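You operate a simulated robot arm through the tools that you are given. There is no shell and no other tool. Be economical: measure what you need, move in short steps, check, and stop when the job is done.

Carry out the task below with a simulated robot arm. There is one attempt and no reset: what you move stays moved.

## Task
Swap the clamp in the orange holder for the one the low rack's card names.
Fine: the old clamp goes on its free pin; lock the new one with its knob.

It is judged by the outcome, as a careful person would: the job done as asked, and still so three seconds after it is handed in. It fails if anything else is knocked over, pushed out of place, dropped, spilled or broken.

## Robot
A 7-joint arm with a two-finger parallel gripper, hanging from a carriage that runs on a gantry, over the field with the corners [-1088, 1015], [-1078, -265], [1222, -247], [1212, 1033] (x, y) and turns from -6.807 to 5.201 rad about z. Base frame: it is fixed where the carriage stands at the start and does not move with it; the origin is on the floor, on the carriage's upright axis, x ahead of it, y to its left, z up. Lengths are in mm, angles in rad, forces in N, time in s.
With the tool pointing down near the work surface it reaches from about 300 to 720 mm from the robot's upright axis, wherever it stands. Its first joint turns from -2.496 to 2.496 rad. Payload 1.57 kg.
Tool frame: the origin (TCP) lies between the finger pads and is the grasp point; the fingertips stand 30 mm ahead of it; z points along the fingers, y is the line along which they close. The gripper opens to 110 mm. The fingers are 24 mm wide and 12 mm thick; the gripper's body (48 by 112 mm) begins 78 mm behind the TCP.
Orientation is that of the tool frame in the base frame, as a unit quaternion [x, y, z, w]. With the fingers straight down and closing along the base's y, the tool's x points along the base's -x, its y along +y and its z along -z.

## Interface
- The arm moves only by the tool nudge_tool. Its argument "plan" is a list of rows, each an object of numbers (a shift or turn left out is 0, a gripper value left out holds the last): "dx", "dy", "dz": the shift along the base's x, y, z in mm; "wx", "wy", "wz": the turn, a rotation vector about the base's x, y, z in rad; "grip": the opening, from 0 (shut) to 1 (fully open). In form: [{"dx": .., "dy": .., "dz": .., "wx": .., "wy": .., "wz": .., "grip": ..}, ...]. A call has 1 to 8 rows; each row is the pose to reach, as a shift and turn from the pose commanded when the call began. A row lasts 0.2 s, in which the tool goes at most 50 mm and 0.15 rad; a call with a longer step from one row to the next is refused whole, and so is a gripper value outside its range. A pose out of reach is approached as far as the arm can. The call stops where the force on the tool passes 40 N (or 10 N more than at its start, if that is more) or the arm is blocked; 0.2 s more then pass. Each finger travels about 45 mm/s and halts on what it meets, pressing with about 33 N; the grip force reading is that of the motor and also rises with nothing between the fingers. The clock runs only during rows and for 0.2 s after the last one: add rows that repeat a pose to give the fingers time. It gives the time, the measured TCP pose, the force on the tool (base axes), the opening and the grip force at its end, in the units of the frame above (readings bear some noise), with the torque about the TCP (base axes, N m) and any sound that the robot's microphone picked up, and new pictures: "views" is both (left out), scene, wrist or none.
- Cameras (640 x 400 px; columns grow to the right, rows downward): "scene" is now at [285.2, -43.6, 1856.5]; the picture's right is [-0.57, -0.82, 0.00], its down [-0.60, 0.41, -0.68] and it looks along [0.56, -0.39, -0.73] (base axes); focal length 292 px, centre (320, 200). "wrist" rides on the gripper at [70, 16, -141] in the tool frame; the picture's right is [-0.23, 0.97, 0.00], its down [-0.85, -0.20, -0.48] and it looks along [-0.47, -0.11, 0.88] (tool axes); focal length 222 px, centre (320, 200).
- slide_trunk(by): slides the trunk up (or, below 0, down) by that many mm; the arm and the scene camera ride with it, the base frame stays. It gives what a move gives, with no picture.
- drive_base(legs): drives the robot by 1 to 6 legs, each [ahead, left, turn to the left] in mm, mm and rad, along the robot's own axes; the way and the turn of a leg run together, so that a leg with both is an arc; at most 1500 mm and 3.142 rad a leg. The arm and the cameras ride along, it lands a little off, and it stops where it bumps. It keeps to its track: a leg is cut to what the track allows. It gives what a move gives, and a new picture of the scene camera.
- aim_head(pan, tilt): turns the head with the scene camera to pan (to the left, within 2.705 rad either way) and tilt (down, from -0.506 to 1.204), counted from straight ahead of the robot. It gives what a move gives, and a new picture of the scene camera.
- probe_pixels(camera, pixels): there is no depth. For up to 12 entries [column, row, z] of the newest picture of that camera ("zoom" is the newest enlarged one), the place [x, y] in the base frame at which the ray of that pixel passes the height z, good to about 2 mm. No time passes.
- inspect(camera, box): a new picture of the part [left, top, right, bottom] of that camera's present view, enlarged. No time passes.
- hand_in(): hands the job in; it is judged then, once.

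Keep the steps short. Do not move on a guess: measure, check each grasp and each placing, and mend mistakes. In all there are 80 turns and 260 pictures (those below and enlarged ones count). Leave the gripper open and the arm clear of the work at the hand-in unless told otherwise, and finish with a single line.

The tools are called after "Emit:" as a command line: name --argument value ..., lists and objects as JSON in quotes. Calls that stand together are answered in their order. nudge_tool: Moves the arm, as the interface text tells. Its arguments: {"type":"object","properties":{"plan":{"type":"array"},"views":{"type":"string","enum":["both","scene","wrist","none"]}},"required":["plan"]} The other tools are called the same way: slide_trunk (by) slides the trunk up or down; drive_base (legs) drives the base; aim_head (pan, tilt) turns the head that bears the scene camera; probe_pixels (camera, pixels) gives the place at which the rays of pixels pass given heights; inspect (camera, box) takes an enlarged picture of a part of a camera's view; hand_in () hands the job in.

At the start:

```text
time: 0.0
ee_pos: [780.9, -96.8, 1148.5]
tool_rot: [0.0, 1.0, 0.0, 0.0]
force: [0.2, -0.3, 0.6]
moment: [0.03, 0.0, 0.0]
width: 110.0
grip_force: 0.1
trunk travel left (down, up): [-525.0, 70.0]
robot x, y, heading: [-0.2, -2.3, 0.001]
head pan, tilt: [-0.602, 0.82]
```

scene: 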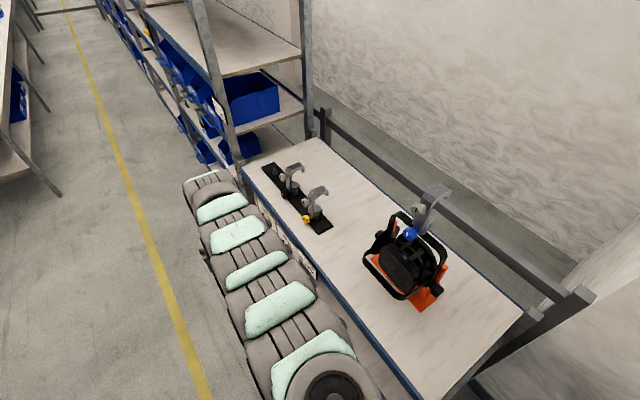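
wrist: 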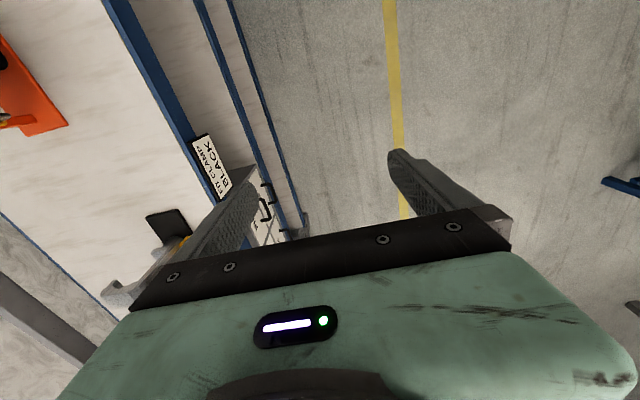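

I see a bench with an orange holder near (415,260) and a low black rack near (300,200), and the wrist camera shows a card. I'll enlarge these areas.

Emit:
inspect --camera "scene" --box '[340, 170, 480, 320]'

Emit:
inspect --camera "scene" --box '[240, 140, 350, 250]'

Emit:
inspect --camera "wrist" --box '[100, 110, 320, 300]'

Emit:
inspect --camera "scene" --box '[230, 180, 350, 300]'

```text
2.67 times, centred on (410, 245) of scene
```

zoom: 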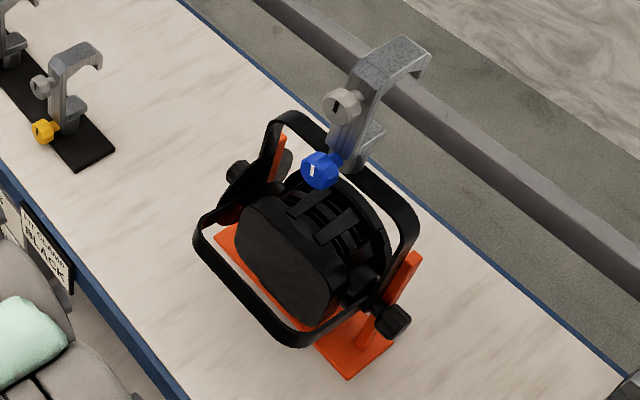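

```text
3.64 times, centred on (295, 195) of scene
```

zoom: 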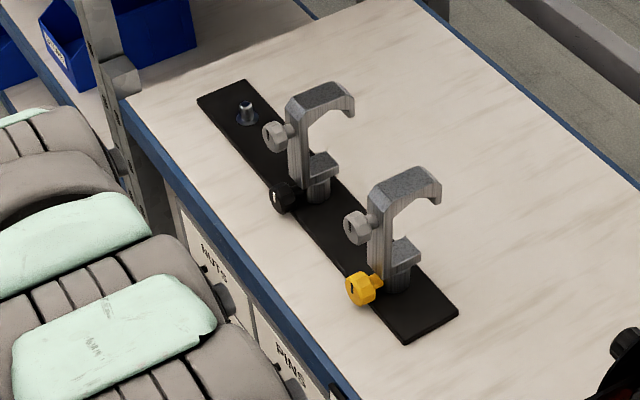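

```text
2.11 times, centred on (210, 205) of wrist
```

zoom: 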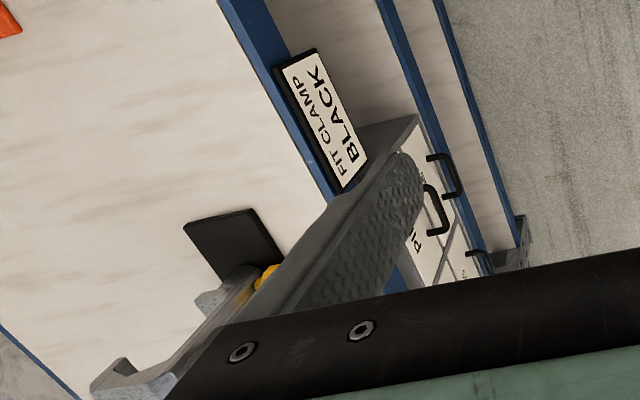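

```text
3.33 times, centred on (290, 240) of scene
```

zoom: 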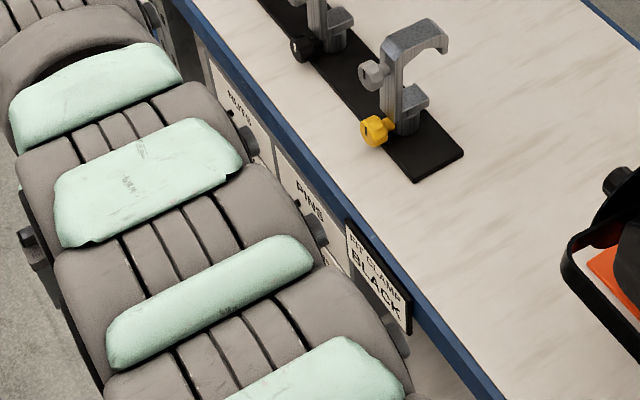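

The card says "FIT CLAMP BLACK". Next I look around for other racks or cards before deciding.

Emit:
aim_head --pan -1.2 --tilt 0.6

Emit:
aim_head --pan 0.1 --tilt 0.6

Emit:
aim_head --pan -0.6 --tilt 0.95

```text
time: 1.0
ee_pos: [781.0, -96.2, 1150.0]
tool_rot: [0.0, 1.0, 0.001, -0.001]
force: [-0.5, 0.2, -0.4]
moment: [0.01, 0.03, 0.0]
width: 109.8
grip_force: 0.1
trunk travel left (down, up): [-525.0, 70.0]
robot x, y, heading: [-4.1, 0.5, -0.003]
head pan, tilt: [-1.201, 0.6]
```

scene: 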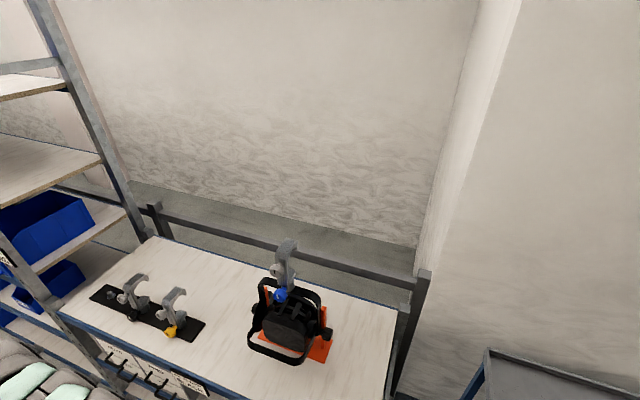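

```text
time: 2.5
ee_pos: [781.4, -96.1, 1149.8]
tool_rot: [0.0, 1.0, -0.001, 0.0]
force: [0.1, 0.1, -0.6]
moment: [0.02, 0.01, -0.02]
width: 109.9
grip_force: 0.1
trunk travel left (down, up): [-525.0, 70.0]
robot x, y, heading: [3.2, 1.1, -0.004]
head pan, tilt: [0.099, 0.6]
```

scene: 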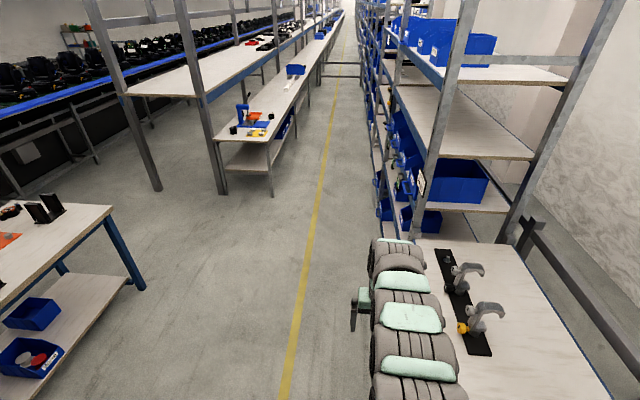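

```text
time: 3.5
ee_pos: [782.1, -97.4, 1150.2]
tool_rot: [-0.001, 1.0, -0.001, 0.001]
force: [0.2, 0.3, 0.5]
moment: [0.01, -0.02, 0.01]
width: 110.1
grip_force: 0.0
trunk travel left (down, up): [-525.0, 70.0]
robot x, y, heading: [-2.5, 1.3, 0.004]
head pan, tilt: [-0.6, 0.949]
```

scene: 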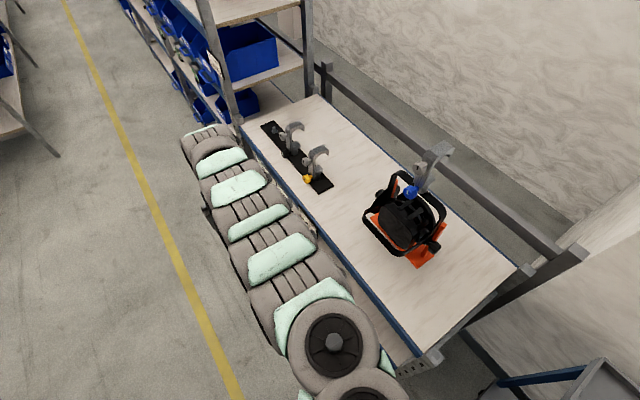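

There's a label on the tall rack (around (215,60) here) and another bench with orange on the left. I'll inspect both.

Emit:
inspect --camera "scene" --box '[180, 30, 260, 110]'

Emit:
aim_head --pan 0.9 --tilt 0.6

Emit:
aim_head --pan 2.2 --tilt 0.6

Emit:
aim_head --pan -2.2 --tilt 0.6

Emit:
aim_head --pan 0.0 --tilt 0.5

Emit:
inspect --camera "scene" --box '[360, 130, 460, 250]'

```text
5.00 times, centred on (220, 70) of scene
```

zoom: 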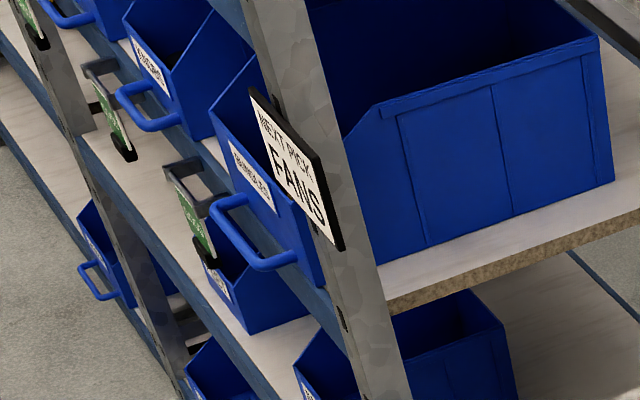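

```text
time: 5.1
ee_pos: [780.8, -95.8, 1149.9]
tool_rot: [-0.001, 1.0, 0.0, 0.0]
force: [1.0, 0.6, -0.5]
moment: [0.01, 0.02, 0.02]
width: 109.9
grip_force: 0.0
trunk travel left (down, up): [-525.0, 70.0]
robot x, y, heading: [2.4, 0.2, 0.002]
head pan, tilt: [0.901, 0.6]
```

scene: 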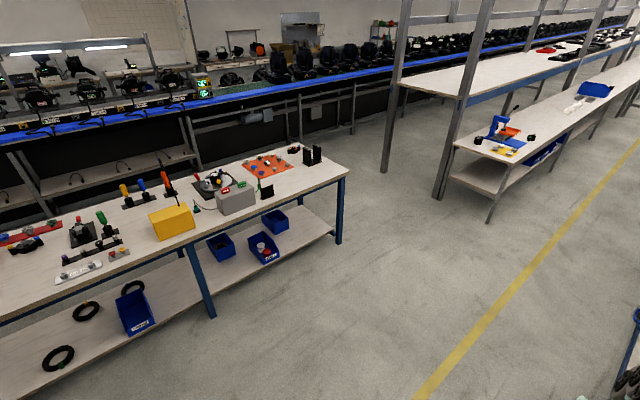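

```text
time: 6.6
ee_pos: [781.7, -97.0, 1150.1]
tool_rot: [0.0, 1.0, 0.0, 0.0]
force: [-0.2, 0.6, 0.3]
moment: [-0.02, 0.03, -0.02]
width: 109.8
grip_force: 0.0
trunk travel left (down, up): [-525.0, 70.0]
robot x, y, heading: [-0.8, 2.3, -0.003]
head pan, tilt: [2.201, 0.6]
```

scene: 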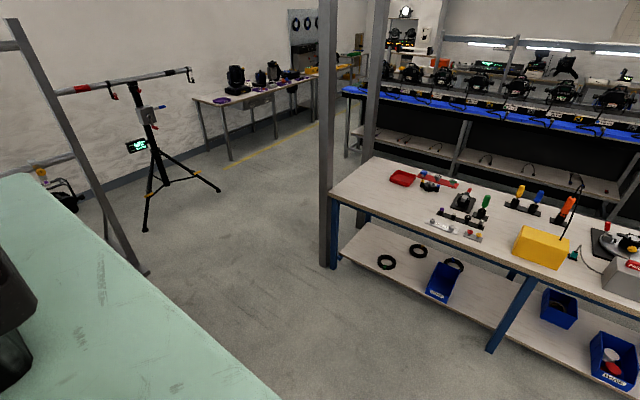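

```text
time: 10.1
ee_pos: [780.8, -96.6, 1150.7]
tool_rot: [0.0, 1.0, 0.0, 0.0]
force: [0.4, 0.5, -0.4]
moment: [-0.05, 0.02, 0.02]
width: 110.1
grip_force: 0.1
trunk travel left (down, up): [-525.0, 70.0]
robot x, y, heading: [-2.2, -1.5, 0.001]
head pan, tilt: [-2.201, 0.6]
```

scene: 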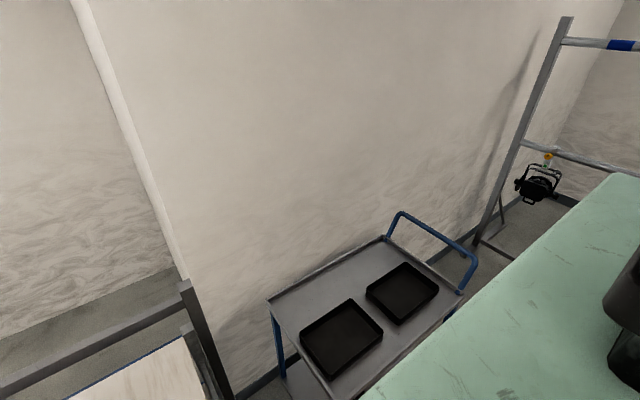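

```text
time: 12.2
ee_pos: [781.2, -97.8, 1150.7]
tool_rot: [0.0, 1.0, 0.0, 0.0]
force: [0.7, -0.8, -0.1]
moment: [0.02, 0.03, -0.02]
width: 109.9
grip_force: 0.0
trunk travel left (down, up): [-525.0, 70.0]
robot x, y, heading: [1.7, 2.1, -0.002]
head pan, tilt: [0.0, 0.499]
```

scene: 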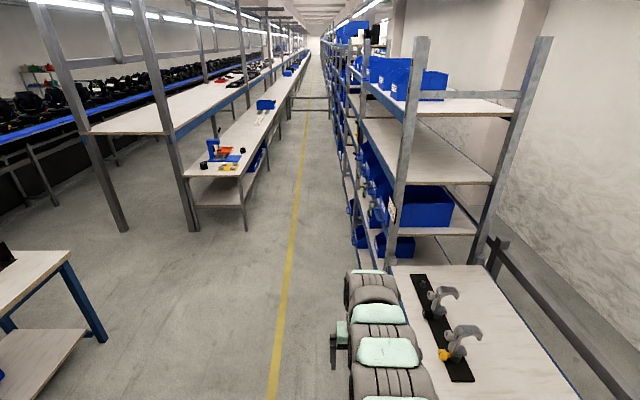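

```text
3.33 times, centred on (410, 190) of scene
```

zoom: 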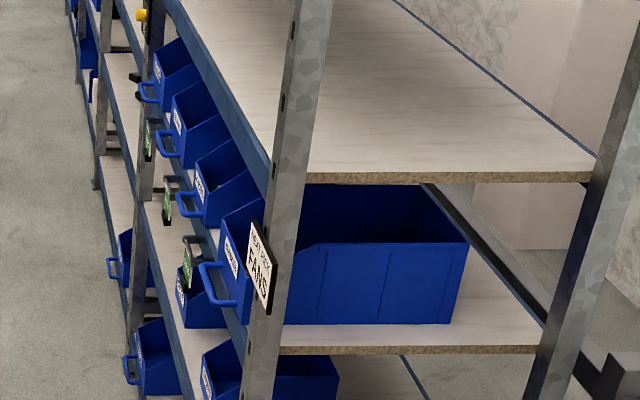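

The tall rack's card reads "NEXT PICK: FANS", so it is unrelated. The low rack's card says BLACK. I'll aim back at the bench and triangulate the rack plate corner between the two cameras.

Emit:
aim_head --pan -0.602 --tilt 0.82

Emit:
probe_pixels --camera "scene" --pixels '[[318.4, 234.8, 800], [318.4, 234.8, 900], [332.9, 225.8, 800], [332.9, 225.8, 900], [437, 305, 800], [437, 305, 900]]'

Emit:
probe_pixels --camera "wrist" --pixels '[[176.8, 208.8, 800], [176.8, 208.8, 900], [145, 216.8, 800], [145, 216.8, 900], [68, 124, 800], [68, 124, 900]]'

```text
time: 13.2
ee_pos: [781.6, -98.3, 1149.4]
tool_rot: [0.001, 1.0, 0.0, 0.0]
force: [1.4, -0.1, -0.5]
moment: [0.01, 0.01, 0.04]
width: 110.1
grip_force: 0.0
trunk travel left (down, up): [-525.0, 70.0]
robot x, y, heading: [-1.9, 2.8, 0.001]
head pan, tilt: [-0.602, 0.82]
```

scene: 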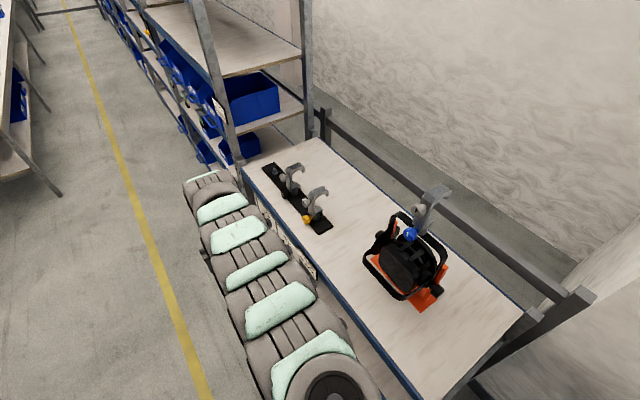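

```text
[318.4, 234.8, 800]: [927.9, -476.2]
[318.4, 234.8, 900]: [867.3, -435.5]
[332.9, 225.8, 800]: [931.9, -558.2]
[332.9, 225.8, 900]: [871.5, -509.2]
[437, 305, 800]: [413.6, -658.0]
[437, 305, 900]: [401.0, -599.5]
```

```text
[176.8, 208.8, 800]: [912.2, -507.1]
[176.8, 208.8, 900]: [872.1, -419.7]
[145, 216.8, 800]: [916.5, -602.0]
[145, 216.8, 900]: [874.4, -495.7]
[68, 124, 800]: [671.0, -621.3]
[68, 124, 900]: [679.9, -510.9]
```

Triangulation puts the rack plate top near z≈870. I'll probe the other features around that height.

Emit:
probe_pixels --camera "scene" --pixels '[[274.7, 173, 870], [274.5, 168, 900], [294.5, 194.5, 870], [315.6, 219, 870], [420.1, 312.4, 865], [438.1, 299.3, 865], [370.7, 254.4, 865], [525, 312, 860], [318, 138, 860], [242, 167, 860], [411, 235, 1050], [432, 195, 1150]]'

Emit:
inspect --camera "scene" --box '[250, 150, 340, 240]'

```text
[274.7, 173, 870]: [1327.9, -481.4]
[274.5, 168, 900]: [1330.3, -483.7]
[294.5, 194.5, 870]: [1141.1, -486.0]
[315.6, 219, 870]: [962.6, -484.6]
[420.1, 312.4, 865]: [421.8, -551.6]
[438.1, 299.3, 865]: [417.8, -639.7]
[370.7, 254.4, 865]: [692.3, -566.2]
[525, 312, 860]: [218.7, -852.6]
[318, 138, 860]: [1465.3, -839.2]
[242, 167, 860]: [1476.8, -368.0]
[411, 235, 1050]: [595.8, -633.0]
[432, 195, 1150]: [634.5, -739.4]
```

```text
4.44 times, centred on (295, 195) of scene
```

zoom: 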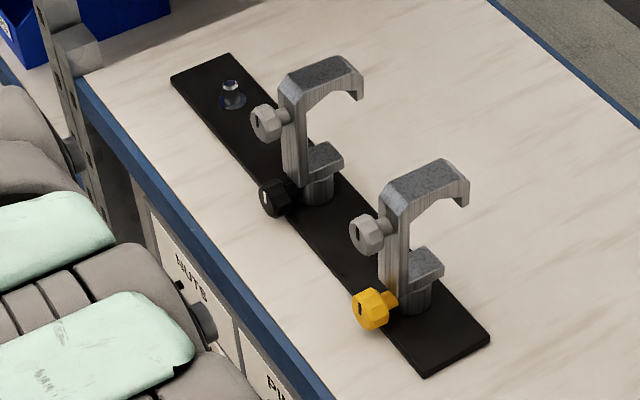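

Measured: bench top is about z 860, pins lie along x≈962/1141/1328 at y≈-485, and the holder is around (560,-600). I'll back the carriage away in y, turn to face the bench, and get a frontal view.

Emit:
drive_base --legs '[[0, 400, 0], [0, 0, -1.571], [0, 600, 0]]'

Emit:
aim_head --pan 0 --tilt 0.9

```text
time: 22.5
ee_pos: [486.8, -397.4, 1151.2]
tool_rot: [0.714, 0.7, 0.001, 0.0]
force: [1.0, 0.3, -0.8]
moment: [-0.01, 0.03, 0.0]
width: 110.2
grip_force: 0.1
trunk travel left (down, up): [-525.0, 70.0]
robot x, y, heading: [600.7, 383.2, -1.588]
head pan, tilt: [-0.602, 0.82]
```

scene: 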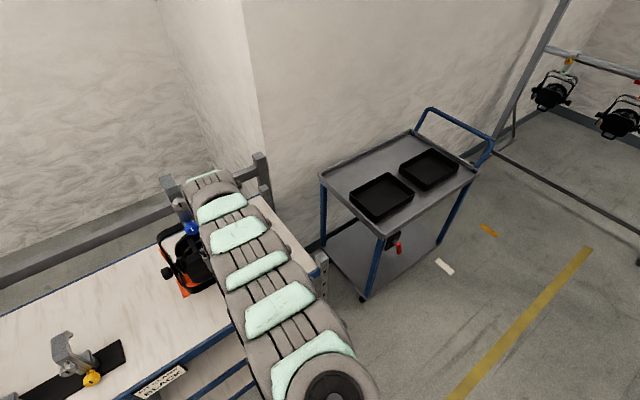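

```text
time: 23.5
ee_pos: [487.7, -395.9, 1149.8]
tool_rot: [0.713, 0.701, 0.0, 0.0]
force: [-0.2, 0.1, 0.2]
moment: [-0.02, 0.0, -0.01]
width: 110.1
grip_force: 0.0
trunk travel left (down, up): [-525.0, 70.0]
robot x, y, heading: [600.1, 386.0, -1.584]
head pan, tilt: [0.0, 0.901]
```

scene: 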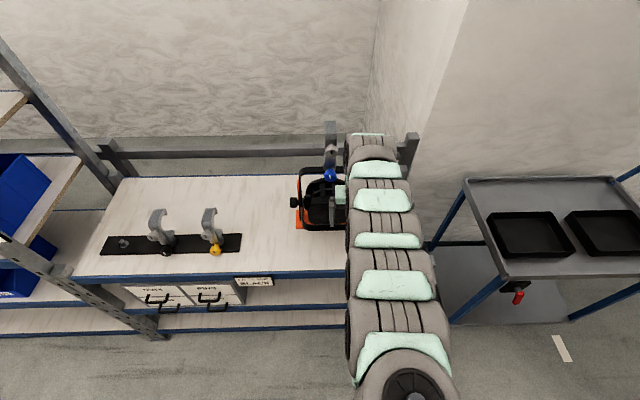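

The arm blocks the head's view of the holder, so I'll take the wrist picture (no motion). It should look toward the holder.

Emit:
nudge_tool --plan '[{"dx": 0}]' --views "wrist"

Emit:
inspect --camera "scene" --box '[90, 190, 270, 290]'

Emit:
inspect --camera "scene" --box '[270, 110, 380, 240]'

```text
time: 23.9
ee_pos: [488.2, -397.8, 1150.0]
tool_rot: [0.713, 0.701, 0.0, -0.001]
force: [0.4, -0.4, -0.2]
moment: [-0.01, -0.01, 0.0]
width: 110.0
grip_force: 0.2
trunk travel left (down, up): [-525.0, 70.0]
robot x, y, heading: [600.5, 384.3, -1.588]
head pan, tilt: [0.0, 0.901]
```

wrist: 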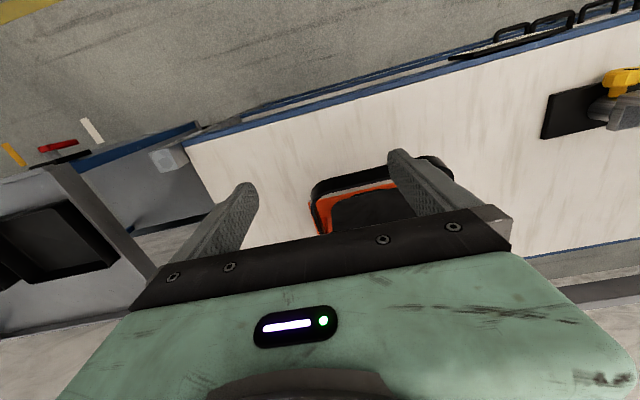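

```text
3.56 times, centred on (180, 240) of scene
```

zoom: 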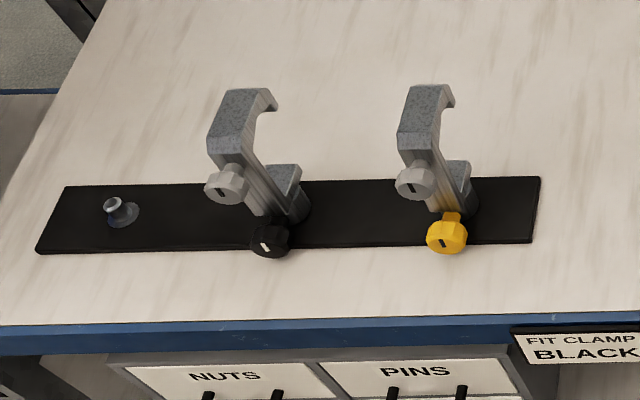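

```text
3.08 times, centred on (325, 175) of scene
```

zoom: 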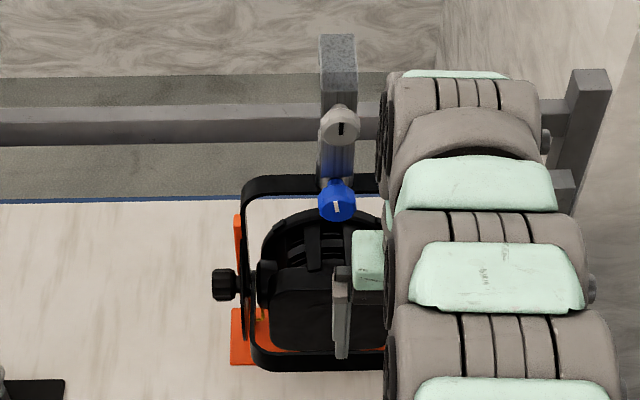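

Triangulating the blue knob and hook top with this second viewpoint.

Emit:
probe_pixels --camera "scene" --pixels '[[330.5, 175, 1000], [330.5, 175, 1100], [330.8, 129.5, 1100], [330.8, 129.5, 1200], [331, 152, 1100], [331, 152, 1200], [165, 243, 870], [214, 243, 870], [124, 244, 870], [274.5, 280, 870]]'

```text
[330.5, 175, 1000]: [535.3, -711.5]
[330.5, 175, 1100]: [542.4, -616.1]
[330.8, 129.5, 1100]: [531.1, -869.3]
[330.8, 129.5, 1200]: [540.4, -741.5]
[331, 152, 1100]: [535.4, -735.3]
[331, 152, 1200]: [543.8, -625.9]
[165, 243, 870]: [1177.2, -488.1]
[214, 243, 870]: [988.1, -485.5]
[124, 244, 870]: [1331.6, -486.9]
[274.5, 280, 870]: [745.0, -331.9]
```

The clamp on the yoke is high: knob near (548,-543,1175), top near z 1310. I'll need the tool horizontal, with the wrist camera above it. I'll start turning the tool about z in free space, toward half a turn, and watch whether it follows.

Emit:
nudge_tool --plan '[{"wz": 0.15}, {"wz": 0.3}, {"wz": 0.45}, {"wz": 0.6}, {"wz": 0.75}, {"wz": 0.9}, {"wz": 1.05}, {"wz": 1.2}]' --views "none"

Emit:
nudge_tool --plan '[{"wz": 0.15}, {"wz": 0.3}, {"wz": 0.45}, {"wz": 0.6}, {"wz": 0.75}, {"wz": 0.9}, {"wz": 1.05}, {"wz": 1.2}]' --views "none"

```text
time: 25.7
ee_pos: [487.0, -396.8, 1150.1]
tool_rot: [0.193, 0.981, 0.0, 0.0]
force: [0.5, -0.3, -0.5]
moment: [0.01, 0.02, -0.01]
width: 109.9
grip_force: 0.0
trunk travel left (down, up): [-525.0, 70.0]
robot x, y, heading: [598.4, 383.5, -1.593]
head pan, tilt: [0.0, 0.901]
```

```text
time: 27.5
ee_pos: [487.7, -396.6, 1150.3]
tool_rot: [-0.396, 0.918, 0.0, 0.0]
force: [-0.6, 0.0, 0.0]
moment: [0.0, -0.01, 0.0]
width: 110.0
grip_force: 0.0
trunk travel left (down, up): [-525.0, 70.0]
robot x, y, heading: [595.9, 386.0, -1.587]
head pan, tilt: [0.0, 0.901]
```

It follows well. Completing the half turn (0.757 more, so tool x → -y).

Emit:
nudge_tool --plan '[{"wz": 0.15}, {"wz": 0.3}, {"wz": 0.45}, {"wz": 0.6}, {"wz": 0.757}, {"wz": 0.757, "dz": 50}]' --views "none"

```text
refused: row 5 steps farther than a row can; nothing moved
```

Emit:
nudge_tool --plan '[{"wz": 0.15}, {"wz": 0.3}, {"wz": 0.45}, {"wz": 0.6}, {"wz": 0.745}, {"wz": 0.757, "dz": 45}]' --views "none"

Emit:
nudge_tool --plan '[{"wx": -0.15, "dy": 20}, {"wx": -0.3, "dy": 40}, {"wx": -0.45, "dy": 60}, {"wx": -0.6, "dy": 80}, {"wx": -0.75, "dy": 100}, {"wx": -0.9, "dy": 100}, {"wx": -1.05, "dy": 100}, {"wx": -1.2, "dy": 100}]' --views "both"

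```text
time: 28.9
ee_pos: [483.6, -388.5, 1152.3]
tool_rot: [-0.648, 0.762, 0.0, 0.0]
force: [0.2, 0.0, 1.3]
moment: [0.04, -0.03, -0.02]
width: 110.1
grip_force: 0.0
out of reach, approached as far as the arm can: row 4, 5, 6
trunk travel left (down, up): [-525.0, 70.0]
robot x, y, heading: [596.4, 382.6, -1.585]
head pan, tilt: [0.0, 0.901]
```

```text
time: 30.7
ee_pos: [415.3, -436.8, 1136.7]
tool_rot: [-0.535, 0.628, -0.43, -0.366]
force: [0.9, 0.4, 0.6]
moment: [0.0, 0.02, -0.01]
width: 110.0
grip_force: 0.0
out of reach, approached as far as the arm can: row 2, 3, 4, 5, 6, 7, 8
trunk travel left (down, up): [-525.0, 70.0]
robot x, y, heading: [601.5, 380.7, -1.586]
head pan, tilt: [0.0, 0.901]
```

scene: 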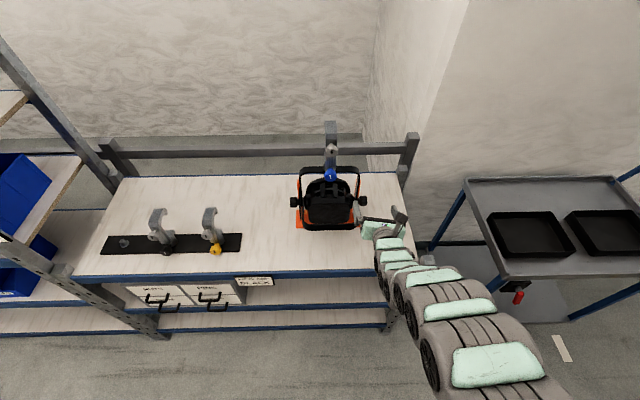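
wrist: 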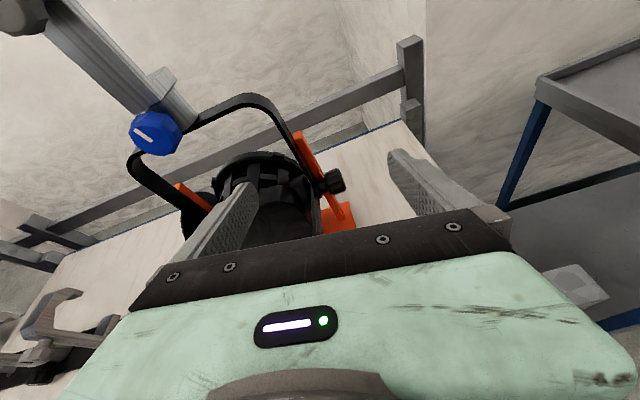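

The pose is reached roughly, but the arm is overstretched. The wrist view shows the blue knob at (157,132) with its white mark. I'll pull the tool back toward the carriage (+y).

Emit:
nudge_tool --plan '[{"dy": 45}, {"dy": 90}, {"dy": 135}, {"dy": 180}, {"dy": 225}, {"dy": 225}]' --views "none"

```text
time: 32.1
ee_pos: [337.2, -306.8, 1056.6]
tool_rot: [-0.536, 0.628, -0.433, -0.361]
force: [-0.7, -0.1, -0.1]
moment: [0.02, -0.02, 0.02]
width: 110.0
grip_force: 0.1
out of reach, approached as far as the arm can: row 1, 2, 3, 4, 5, 6
trunk travel left (down, up): [-525.0, 70.0]
robot x, y, heading: [597.8, 384.9, -1.593]
head pan, tilt: [0.0, 0.901]
```

A wrist joint limit is stopping the roll. I'll roll back about the tool axis by ~1.2 rad (camera to the side), which frees the joint.

Emit:
nudge_tool --plan '[{"wy": -0.13, "wz": -0.05}, {"wy": -0.26, "wz": -0.1}, {"wy": -0.39, "wz": -0.15}, {"wy": -0.52, "wz": -0.2}, {"wy": -0.65, "wz": -0.25}, {"wy": -0.78, "wz": -0.3}, {"wy": -0.91, "wz": -0.35}, {"wy": -1.04, "wz": -0.4}]' --views "both"

```text
time: 33.9
ee_pos: [336.0, -307.2, 1058.8]
tool_rot: [-0.122, 0.816, -0.559, -0.081]
force: [-0.1, -0.1, 0.3]
moment: [0.01, -0.03, 0.0]
width: 109.8
grip_force: 0.0
trunk travel left (down, up): [-525.0, 70.0]
robot x, y, heading: [600.6, 384.7, -1.584]
head pan, tilt: [0.0, 0.901]
```

scene: 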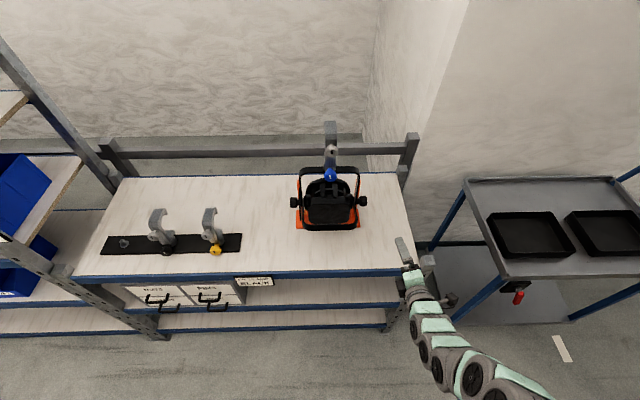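
wrist: 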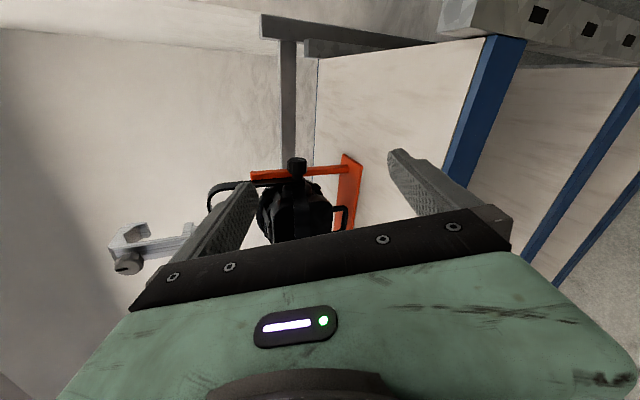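

Roll is healthy now. I'll level the tool (tool z → -y), trim the roll, and move to about x 540, z 1175, y -270, still about 270 mm short of the knob.

Emit:
nudge_tool --plan '[{"wx": -0.12, "dz": 30, "dx": 25}, {"wx": -0.24, "dz": 60, "dx": 60}, {"wx": -0.37, "dz": 90, "dx": 95}, {"wx": -0.37, "dz": 115, "dx": 135}, {"wx": -0.37, "dz": 115, "dx": 180}, {"wx": -0.37, "dz": 115, "dx": 205}]' --views "none"

Emit:
nudge_tool --plan '[{"wy": -0.1}, {"wy": -0.2}, {"wy": -0.295}, {"wy": -0.295}]' --views "both"

```text
time: 35.3
ee_pos: [509.6, -358.2, 1137.2]
tool_rot: [0.106, -0.697, 0.701, 0.103]
force: [0.0, -0.9, -0.2]
moment: [0.02, 0.01, -0.04]
width: 110.1
grip_force: 0.0
out of reach, approached as far as the arm can: row 1, 2, 3, 4, 5, 6
trunk travel left (down, up): [-525.0, 70.0]
robot x, y, heading: [595.7, 384.7, -1.589]
head pan, tilt: [0.0, 0.901]
```

```text
time: 36.3
ee_pos: [510.2, -360.0, 1136.6]
tool_rot: [0.001, -0.707, 0.708, -0.001]
force: [-1.6, 0.1, -0.3]
moment: [-0.03, 0.0, 0.06]
width: 110.1
grip_force: 0.0
trunk travel left (down, up): [-525.0, 70.0]
robot x, y, heading: [596.5, 383.3, -1.582]
head pan, tilt: [0.0, 0.901]
```

scene: 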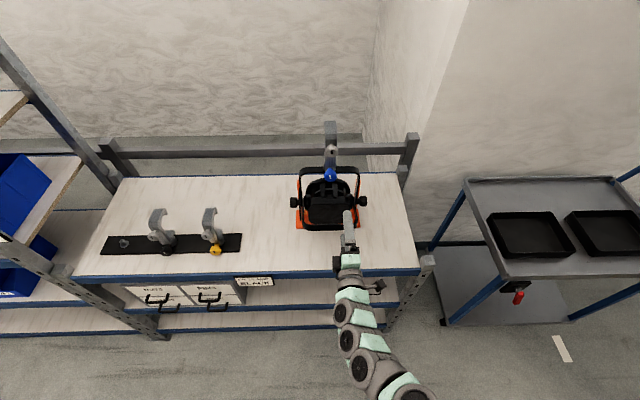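
wrist: 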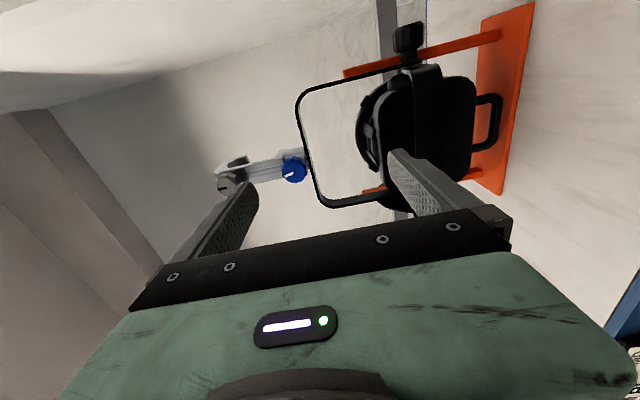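

Now the tool is level, with a clear side view: blue knob at (293,170), grey knob at (228,185). I'll raise the trunk fully for more height, then look closely.

Emit:
slide_trunk --by 70

Emit:
nudge_tool --plan '[{"dz": 0}]' --views "both"

Emit:
inspect --camera "wrist" --box '[190, 100, 350, 220]'

Emit:
inspect --camera "scene" --box '[280, 100, 390, 240]'

```text
time: 37.4
ee_pos: [509.8, -360.3, 1206.5]
tool_rot: [0.003, -0.707, 0.707, 0.0]
force: [0.5, 0.0, -0.4]
moment: [-0.03, -0.01, 0.02]
width: 109.7
grip_force: 0.0
trunk travel left (down, up): [-595.0, 0.0]
robot x, y, heading: [597.7, 382.9, -1.589]
head pan, tilt: [0.0, 0.901]
```

```text
time: 37.8
ee_pos: [508.8, -361.1, 1205.8]
tool_rot: [0.002, -0.707, 0.707, -0.001]
force: [0.7, 0.6, -0.4]
moment: [-0.01, -0.01, 0.0]
width: 110.0
grip_force: 0.0
trunk travel left (down, up): [-595.0, 0.0]
robot x, y, heading: [599.3, 382.7, -1.585]
head pan, tilt: [0.0, 0.901]
```

scene: 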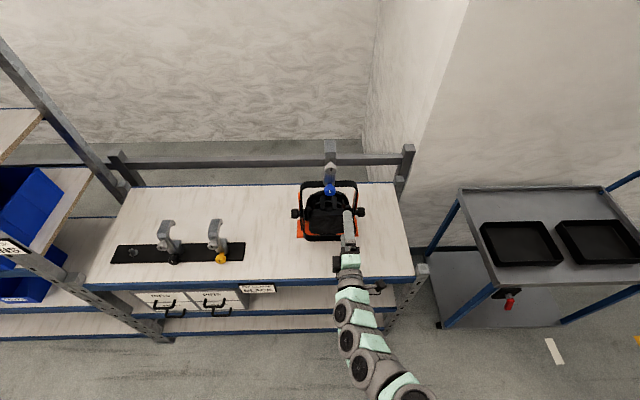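
wrist: 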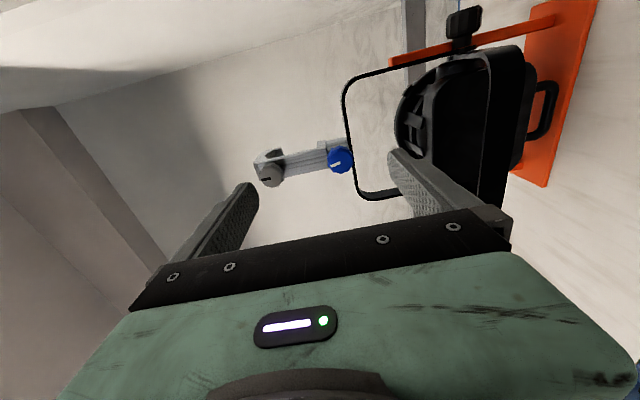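

```text
3.33 times, centred on (270, 160) of wrist
```

zoom: 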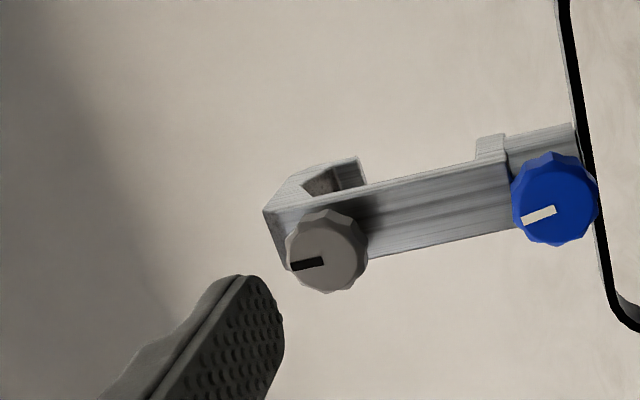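

```text
2.86 times, centred on (335, 170) of scene
```

zoom: 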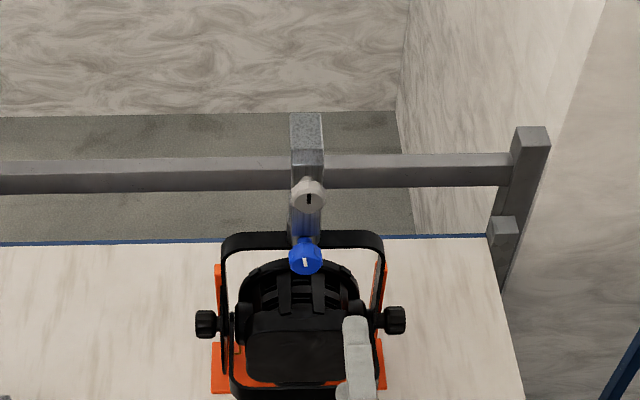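

Both knob marks on the held clamp point up. I'll triangulate the knobs from the wrist and scene cameras.

Emit:
probe_pixels --camera "wrist" --pixels '[[340.9, 160, 1160], [340.9, 160, 1180], [340.9, 160, 1190], [272.1, 175.6, 1230], [272.1, 175.6, 1250], [272.1, 175.6, 1270]]'

Emit:
probe_pixels --camera "scene" --pixels '[[329.8, 189.6, 1160], [329.8, 189.6, 1180], [329.8, 189.6, 1190], [331.5, 167.6, 1230], [331.5, 167.6, 1250], [331.5, 167.6, 1270], [330.5, 152.5, 1300], [330.5, 152.5, 1320], [328, 140, 1300]]'

```text
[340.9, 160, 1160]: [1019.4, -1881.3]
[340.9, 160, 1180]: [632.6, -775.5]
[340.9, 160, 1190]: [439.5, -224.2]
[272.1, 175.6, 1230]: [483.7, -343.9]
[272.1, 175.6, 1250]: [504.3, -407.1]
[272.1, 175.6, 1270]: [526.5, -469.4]
```

```text
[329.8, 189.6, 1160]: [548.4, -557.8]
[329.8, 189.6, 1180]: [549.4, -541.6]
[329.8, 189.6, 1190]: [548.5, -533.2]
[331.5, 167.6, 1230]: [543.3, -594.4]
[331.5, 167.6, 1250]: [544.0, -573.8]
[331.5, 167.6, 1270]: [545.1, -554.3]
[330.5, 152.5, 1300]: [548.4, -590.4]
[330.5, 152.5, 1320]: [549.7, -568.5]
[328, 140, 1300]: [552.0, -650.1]
```

Fix: blue knob face at about (549,-538,1184), grey knob at (545,-533,1286), so spacing is ~100 mm. I'll roll the tool by -π/2 so the camera is below and the fingers close along x, with full roll range for unscrewing.

Emit:
nudge_tool --plan '[{"wy": -0.15}, {"wy": -0.3}, {"wy": -0.45}, {"wy": -0.6}, {"wy": -0.75}, {"wy": -0.9}, {"wy": -1.05}, {"wy": -1.2}]' --views "none"

Emit:
nudge_tool --plan '[{"wy": -0.15, "dx": 20}, {"wy": -0.3, "dx": 39}, {"wy": -0.37, "dx": 39}, {"wy": -0.37, "dx": 39}]' --views "wrist"

```text
time: 39.6
ee_pos: [509.2, -360.3, 1206.5]
tool_rot: [-0.399, -0.582, 0.585, -0.4]
force: [-0.5, 0.0, -0.4]
moment: [0.02, -0.02, 0.0]
width: 109.8
grip_force: 0.1
trunk travel left (down, up): [-595.0, 0.0]
robot x, y, heading: [597.6, 382.5, -1.591]
head pan, tilt: [0.0, 0.901]
```

```text
time: 40.6
ee_pos: [548.3, -366.2, 1202.9]
tool_rot: [-0.499, -0.498, 0.502, -0.5]
force: [0.2, 0.0, -0.8]
moment: [0.01, 0.03, 0.01]
width: 110.1
grip_force: 0.1
out of reach, approached as far as the arm can: row 1, 2, 3, 4
trunk travel left (down, up): [-595.0, 0.0]
robot x, y, heading: [599.6, 380.7, -1.591]
head pan, tilt: [0.0, 0.901]
```

wrist: 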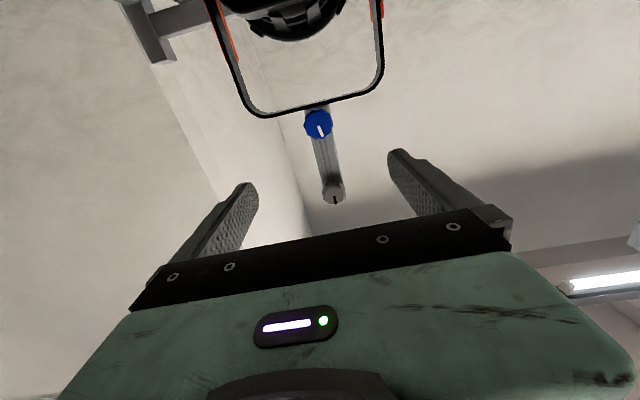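

The wrist view is upside-down but clear. Now I'll move down to z 1184 and advance 100 mm in -y with the fingers open.

Emit:
nudge_tool --plan '[{"dz": -19}, {"dz": -19, "dy": -35}, {"dz": -19, "dy": -70}, {"dz": -19, "dy": -100}, {"dz": -19, "dy": -100}]' --views "both"

Emit:
inspect --camera "wrist" --box '[240, 20, 440, 220]'

```text
time: 41.8
ee_pos: [546.9, -466.0, 1182.4]
tool_rot: [-0.5, -0.499, 0.502, -0.5]
force: [0.6, -0.9, 1.4]
moment: [0.02, 0.01, -0.01]
width: 109.8
grip_force: 0.1
trunk travel left (down, up): [-595.0, 0.0]
robot x, y, heading: [598.1, 383.8, -1.586]
head pan, tilt: [0.0, 0.901]
```

scene: 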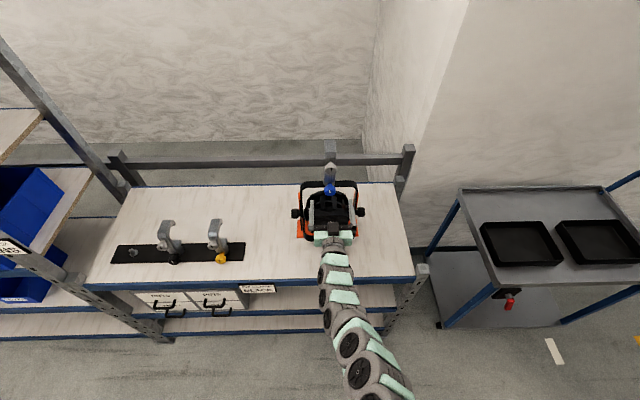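
wrist: 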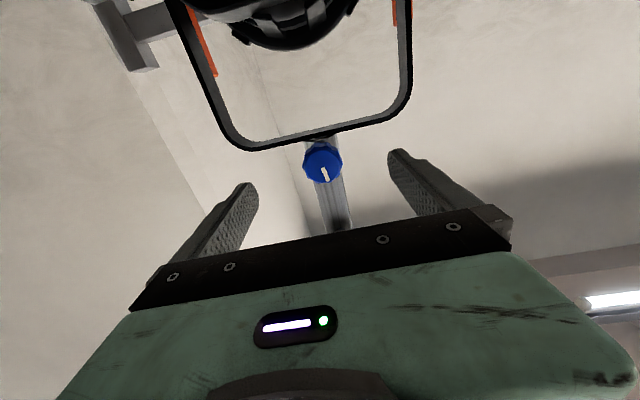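

```text
2.00 times, centred on (340, 120) of wrist
```

zoom: 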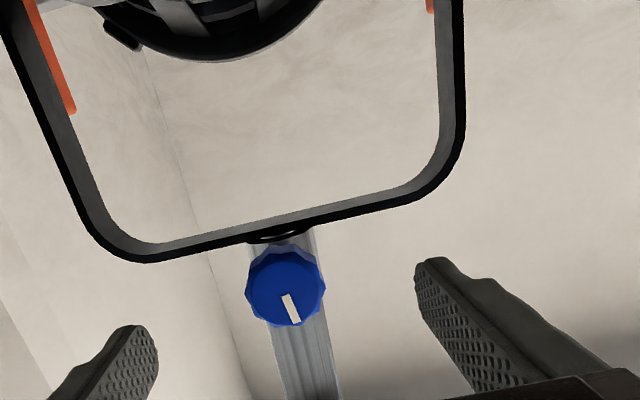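

The knob (~37 mm wide) sits between the fingers. I'll advance to TCP y ≈ -524 so the fingertips pass the knob face by ~16 mm.

Emit:
nudge_tool --plan '[{"dz": 1, "dx": 2, "dy": -20}, {"dz": 1, "dx": 2, "dy": -40}, {"dz": 1, "dx": 2, "dy": -58}, {"dz": 1, "dx": 2, "dy": -58}]' --views "wrist"

Emit:
inspect --camera "wrist" --box '[220, 80, 440, 260]'

```text
time: 42.8
ee_pos: [549.5, -524.5, 1186.0]
tool_rot: [-0.498, -0.499, 0.502, -0.501]
force: [0.5, 0.7, -0.3]
moment: [-0.03, -0.01, 0.0]
width: 110.2
grip_force: 0.0
trunk travel left (down, up): [-595.0, 0.0]
robot x, y, heading: [596.6, 383.0, -1.59]
head pan, tilt: [0.0, 0.901]
```

wrist: 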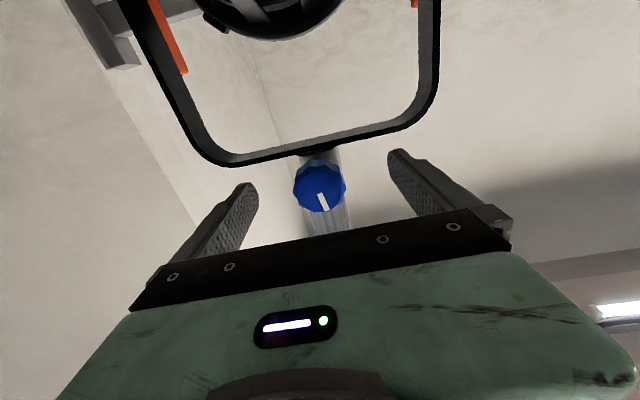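

```text
2.22 times, centred on (330, 170) of wrist
```

zoom: 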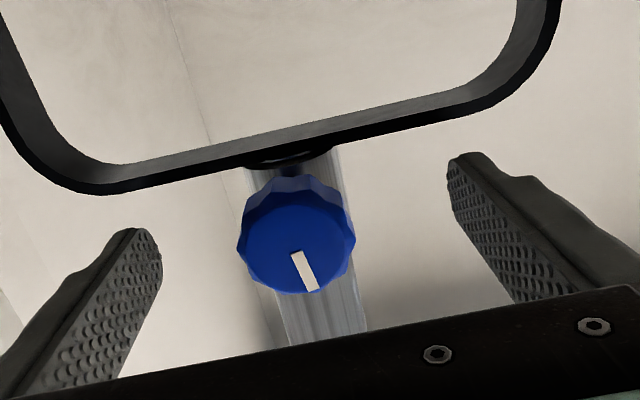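

Checking the centring: probe the knob-face centre pixel (~(318,191)) at several heights.

Emit:
probe_pixels --camera "wrist" --pixels '[[318, 191, 1180], [318, 191, 1184], [318, 191, 1188], [318, 191, 1192]]'

Emit:
inspect --camera "scene" --box '[290, 130, 370, 250]'

```text
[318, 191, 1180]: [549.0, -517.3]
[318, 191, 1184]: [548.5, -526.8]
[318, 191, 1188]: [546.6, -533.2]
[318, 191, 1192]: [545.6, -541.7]
```

```text
3.33 times, centred on (330, 190) of scene
```

zoom: 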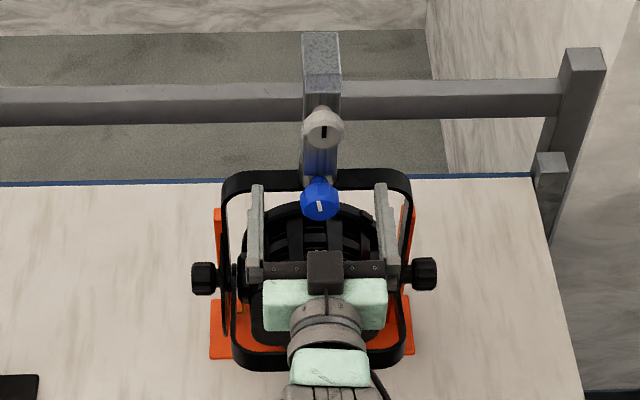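

The rays agree on the knob face centre at about (548,-534,1188). Trim +2 z, -1.5 x, then close on the knob.

Emit:
nudge_tool --plan '[{"dz": 2.5, "dx": -1.5}, {"dz": 2.5, "dx": -1.5, "grip": 0.2}, {"dz": 2.5, "dx": -1.5, "grip": 0.2}, {"dz": 2.5, "dx": -1.5, "grip": 0.2}, {"dz": 2.5, "dx": -1.5, "grip": 0.1}, {"dz": 2.5, "dx": -1.5, "grip": 0.1}, {"dz": 2.5, "dx": -1.5, "grip": 0.1}]' --views "both"

Emit:
inspect --camera "scene" --box '[290, 130, 370, 250]'

```text
time: 44.4
ee_pos: [548.7, -523.6, 1188.0]
tool_rot: [-0.499, -0.5, 0.501, -0.5]
force: [3.4, 0.7, 1.4]
moment: [-0.01, -0.03, 0.35]
width: 36.5
grip_force: 28.2
trunk travel left (down, up): [-595.0, 0.0]
robot x, y, heading: [598.9, 385.0, -1.592]
head pan, tilt: [0.0, 0.901]
```

scene: 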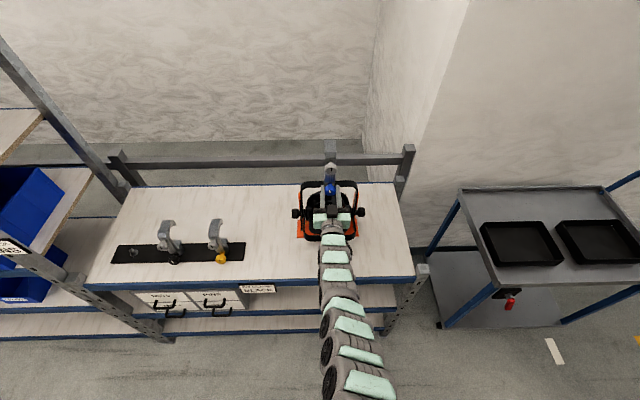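
wrist: 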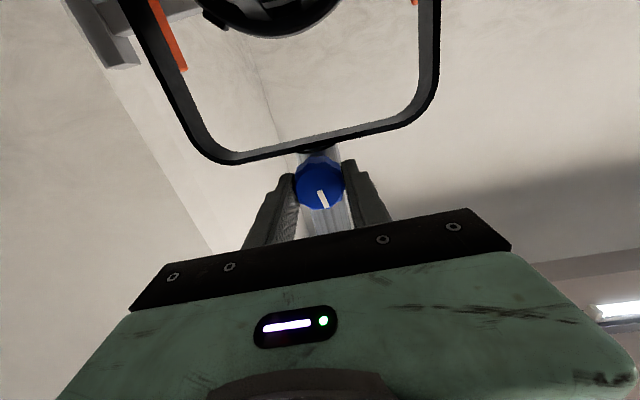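

```text
3.33 times, centred on (330, 190) of scene
```

zoom: 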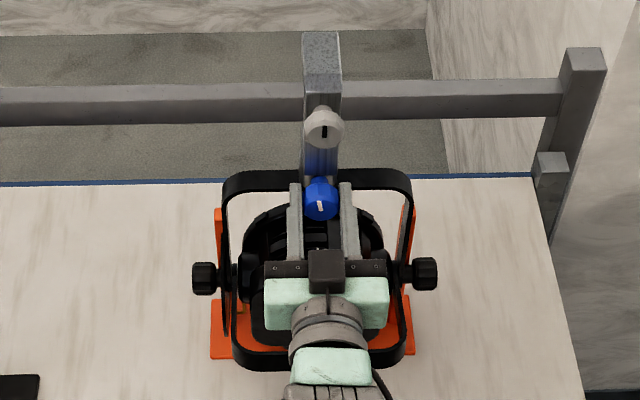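

The knob is gripped (36.5 mm). Now I turn it counter-clockwise seen from the front (+wy) in small steps, watching torque and sound.

Emit:
nudge_tool --plan '[{"wy": 0.12}, {"wy": 0.24}, {"wy": 0.36}, {"wy": 0.48}]' --views "wrist"

```text
time: 45.4
ee_pos: [550.6, -524.3, 1187.7]
tool_rot: [-0.364, -0.604, 0.606, -0.367]
force: [8.9, -11.0, -3.7]
moment: [-0.38, -0.04, 0.63]
width: 36.7
grip_force: 33.2
trunk travel left (down, up): [-595.0, 0.0]
robot x, y, heading: [601.2, 383.6, -1.588]
head pan, tilt: [0.0, 0.901]
```

wrist: 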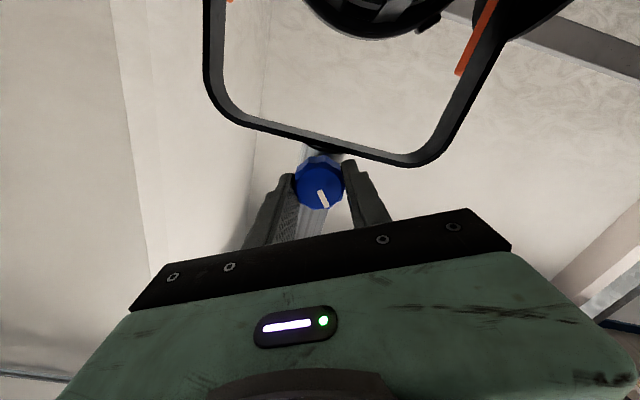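

The mark turns with the gripper and torque is low. I'll continue unscrewing.

Emit:
nudge_tool --plan '[{"wy": 0.14}, {"wy": 0.28}, {"wy": 0.42}, {"wy": 0.56}]' --views "wrist"

```text
time: 46.4
ee_pos: [551.4, -523.5, 1186.9]
tool_rot: [-0.184, -0.682, 0.683, -0.185]
force: [14.8, -12.2, -6.9]
moment: [0.04, -0.02, 0.59]
width: 36.3
grip_force: 33.1
trunk travel left (down, up): [-595.0, 0.0]
robot x, y, heading: [598.5, 381.9, -1.585]
head pan, tilt: [0.0, 0.901]
```

wrist: 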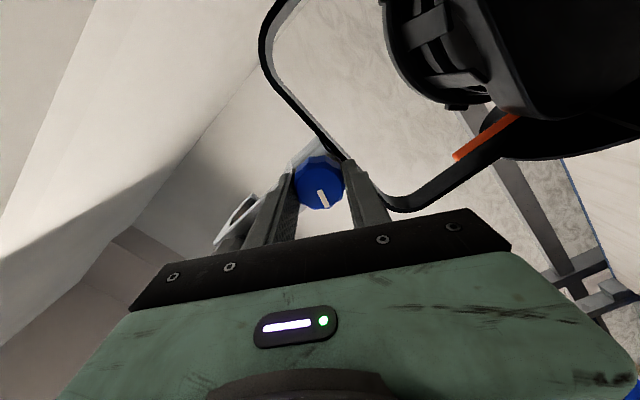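

No stop yet (about 1.04 rad so far). The side force of ~15 N says the true axis is ~3 mm further +x, so I'll correct that and continue to about a quarter turn.

Emit:
nudge_tool --plan '[{"dx": 3, "dz": -1}, {"dx": 3, "dz": -1, "wy": 0.14}, {"dx": 3, "dz": -1, "wy": 0.28}, {"dx": 3, "dz": -1, "wy": 0.42}, {"dx": 3, "dz": -1, "wy": 0.55}]' --views "wrist"

```text
time: 47.6
ee_pos: [550.6, -522.9, 1186.9]
tool_rot: [0.009, -0.707, 0.707, 0.008]
force: [1.1, 0.2, 0.7]
moment: [0.12, -0.03, 0.13]
width: 36.5
grip_force: 33.0
trunk travel left (down, up): [-595.0, 0.0]
robot x, y, heading: [598.0, 383.1, -1.588]
head pan, tilt: [0.0, 0.901]
```

wrist: 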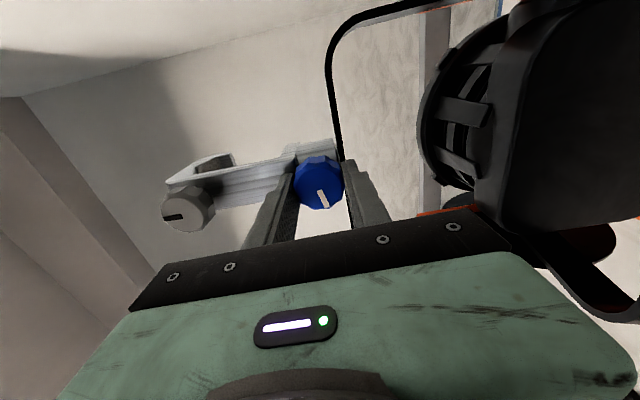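

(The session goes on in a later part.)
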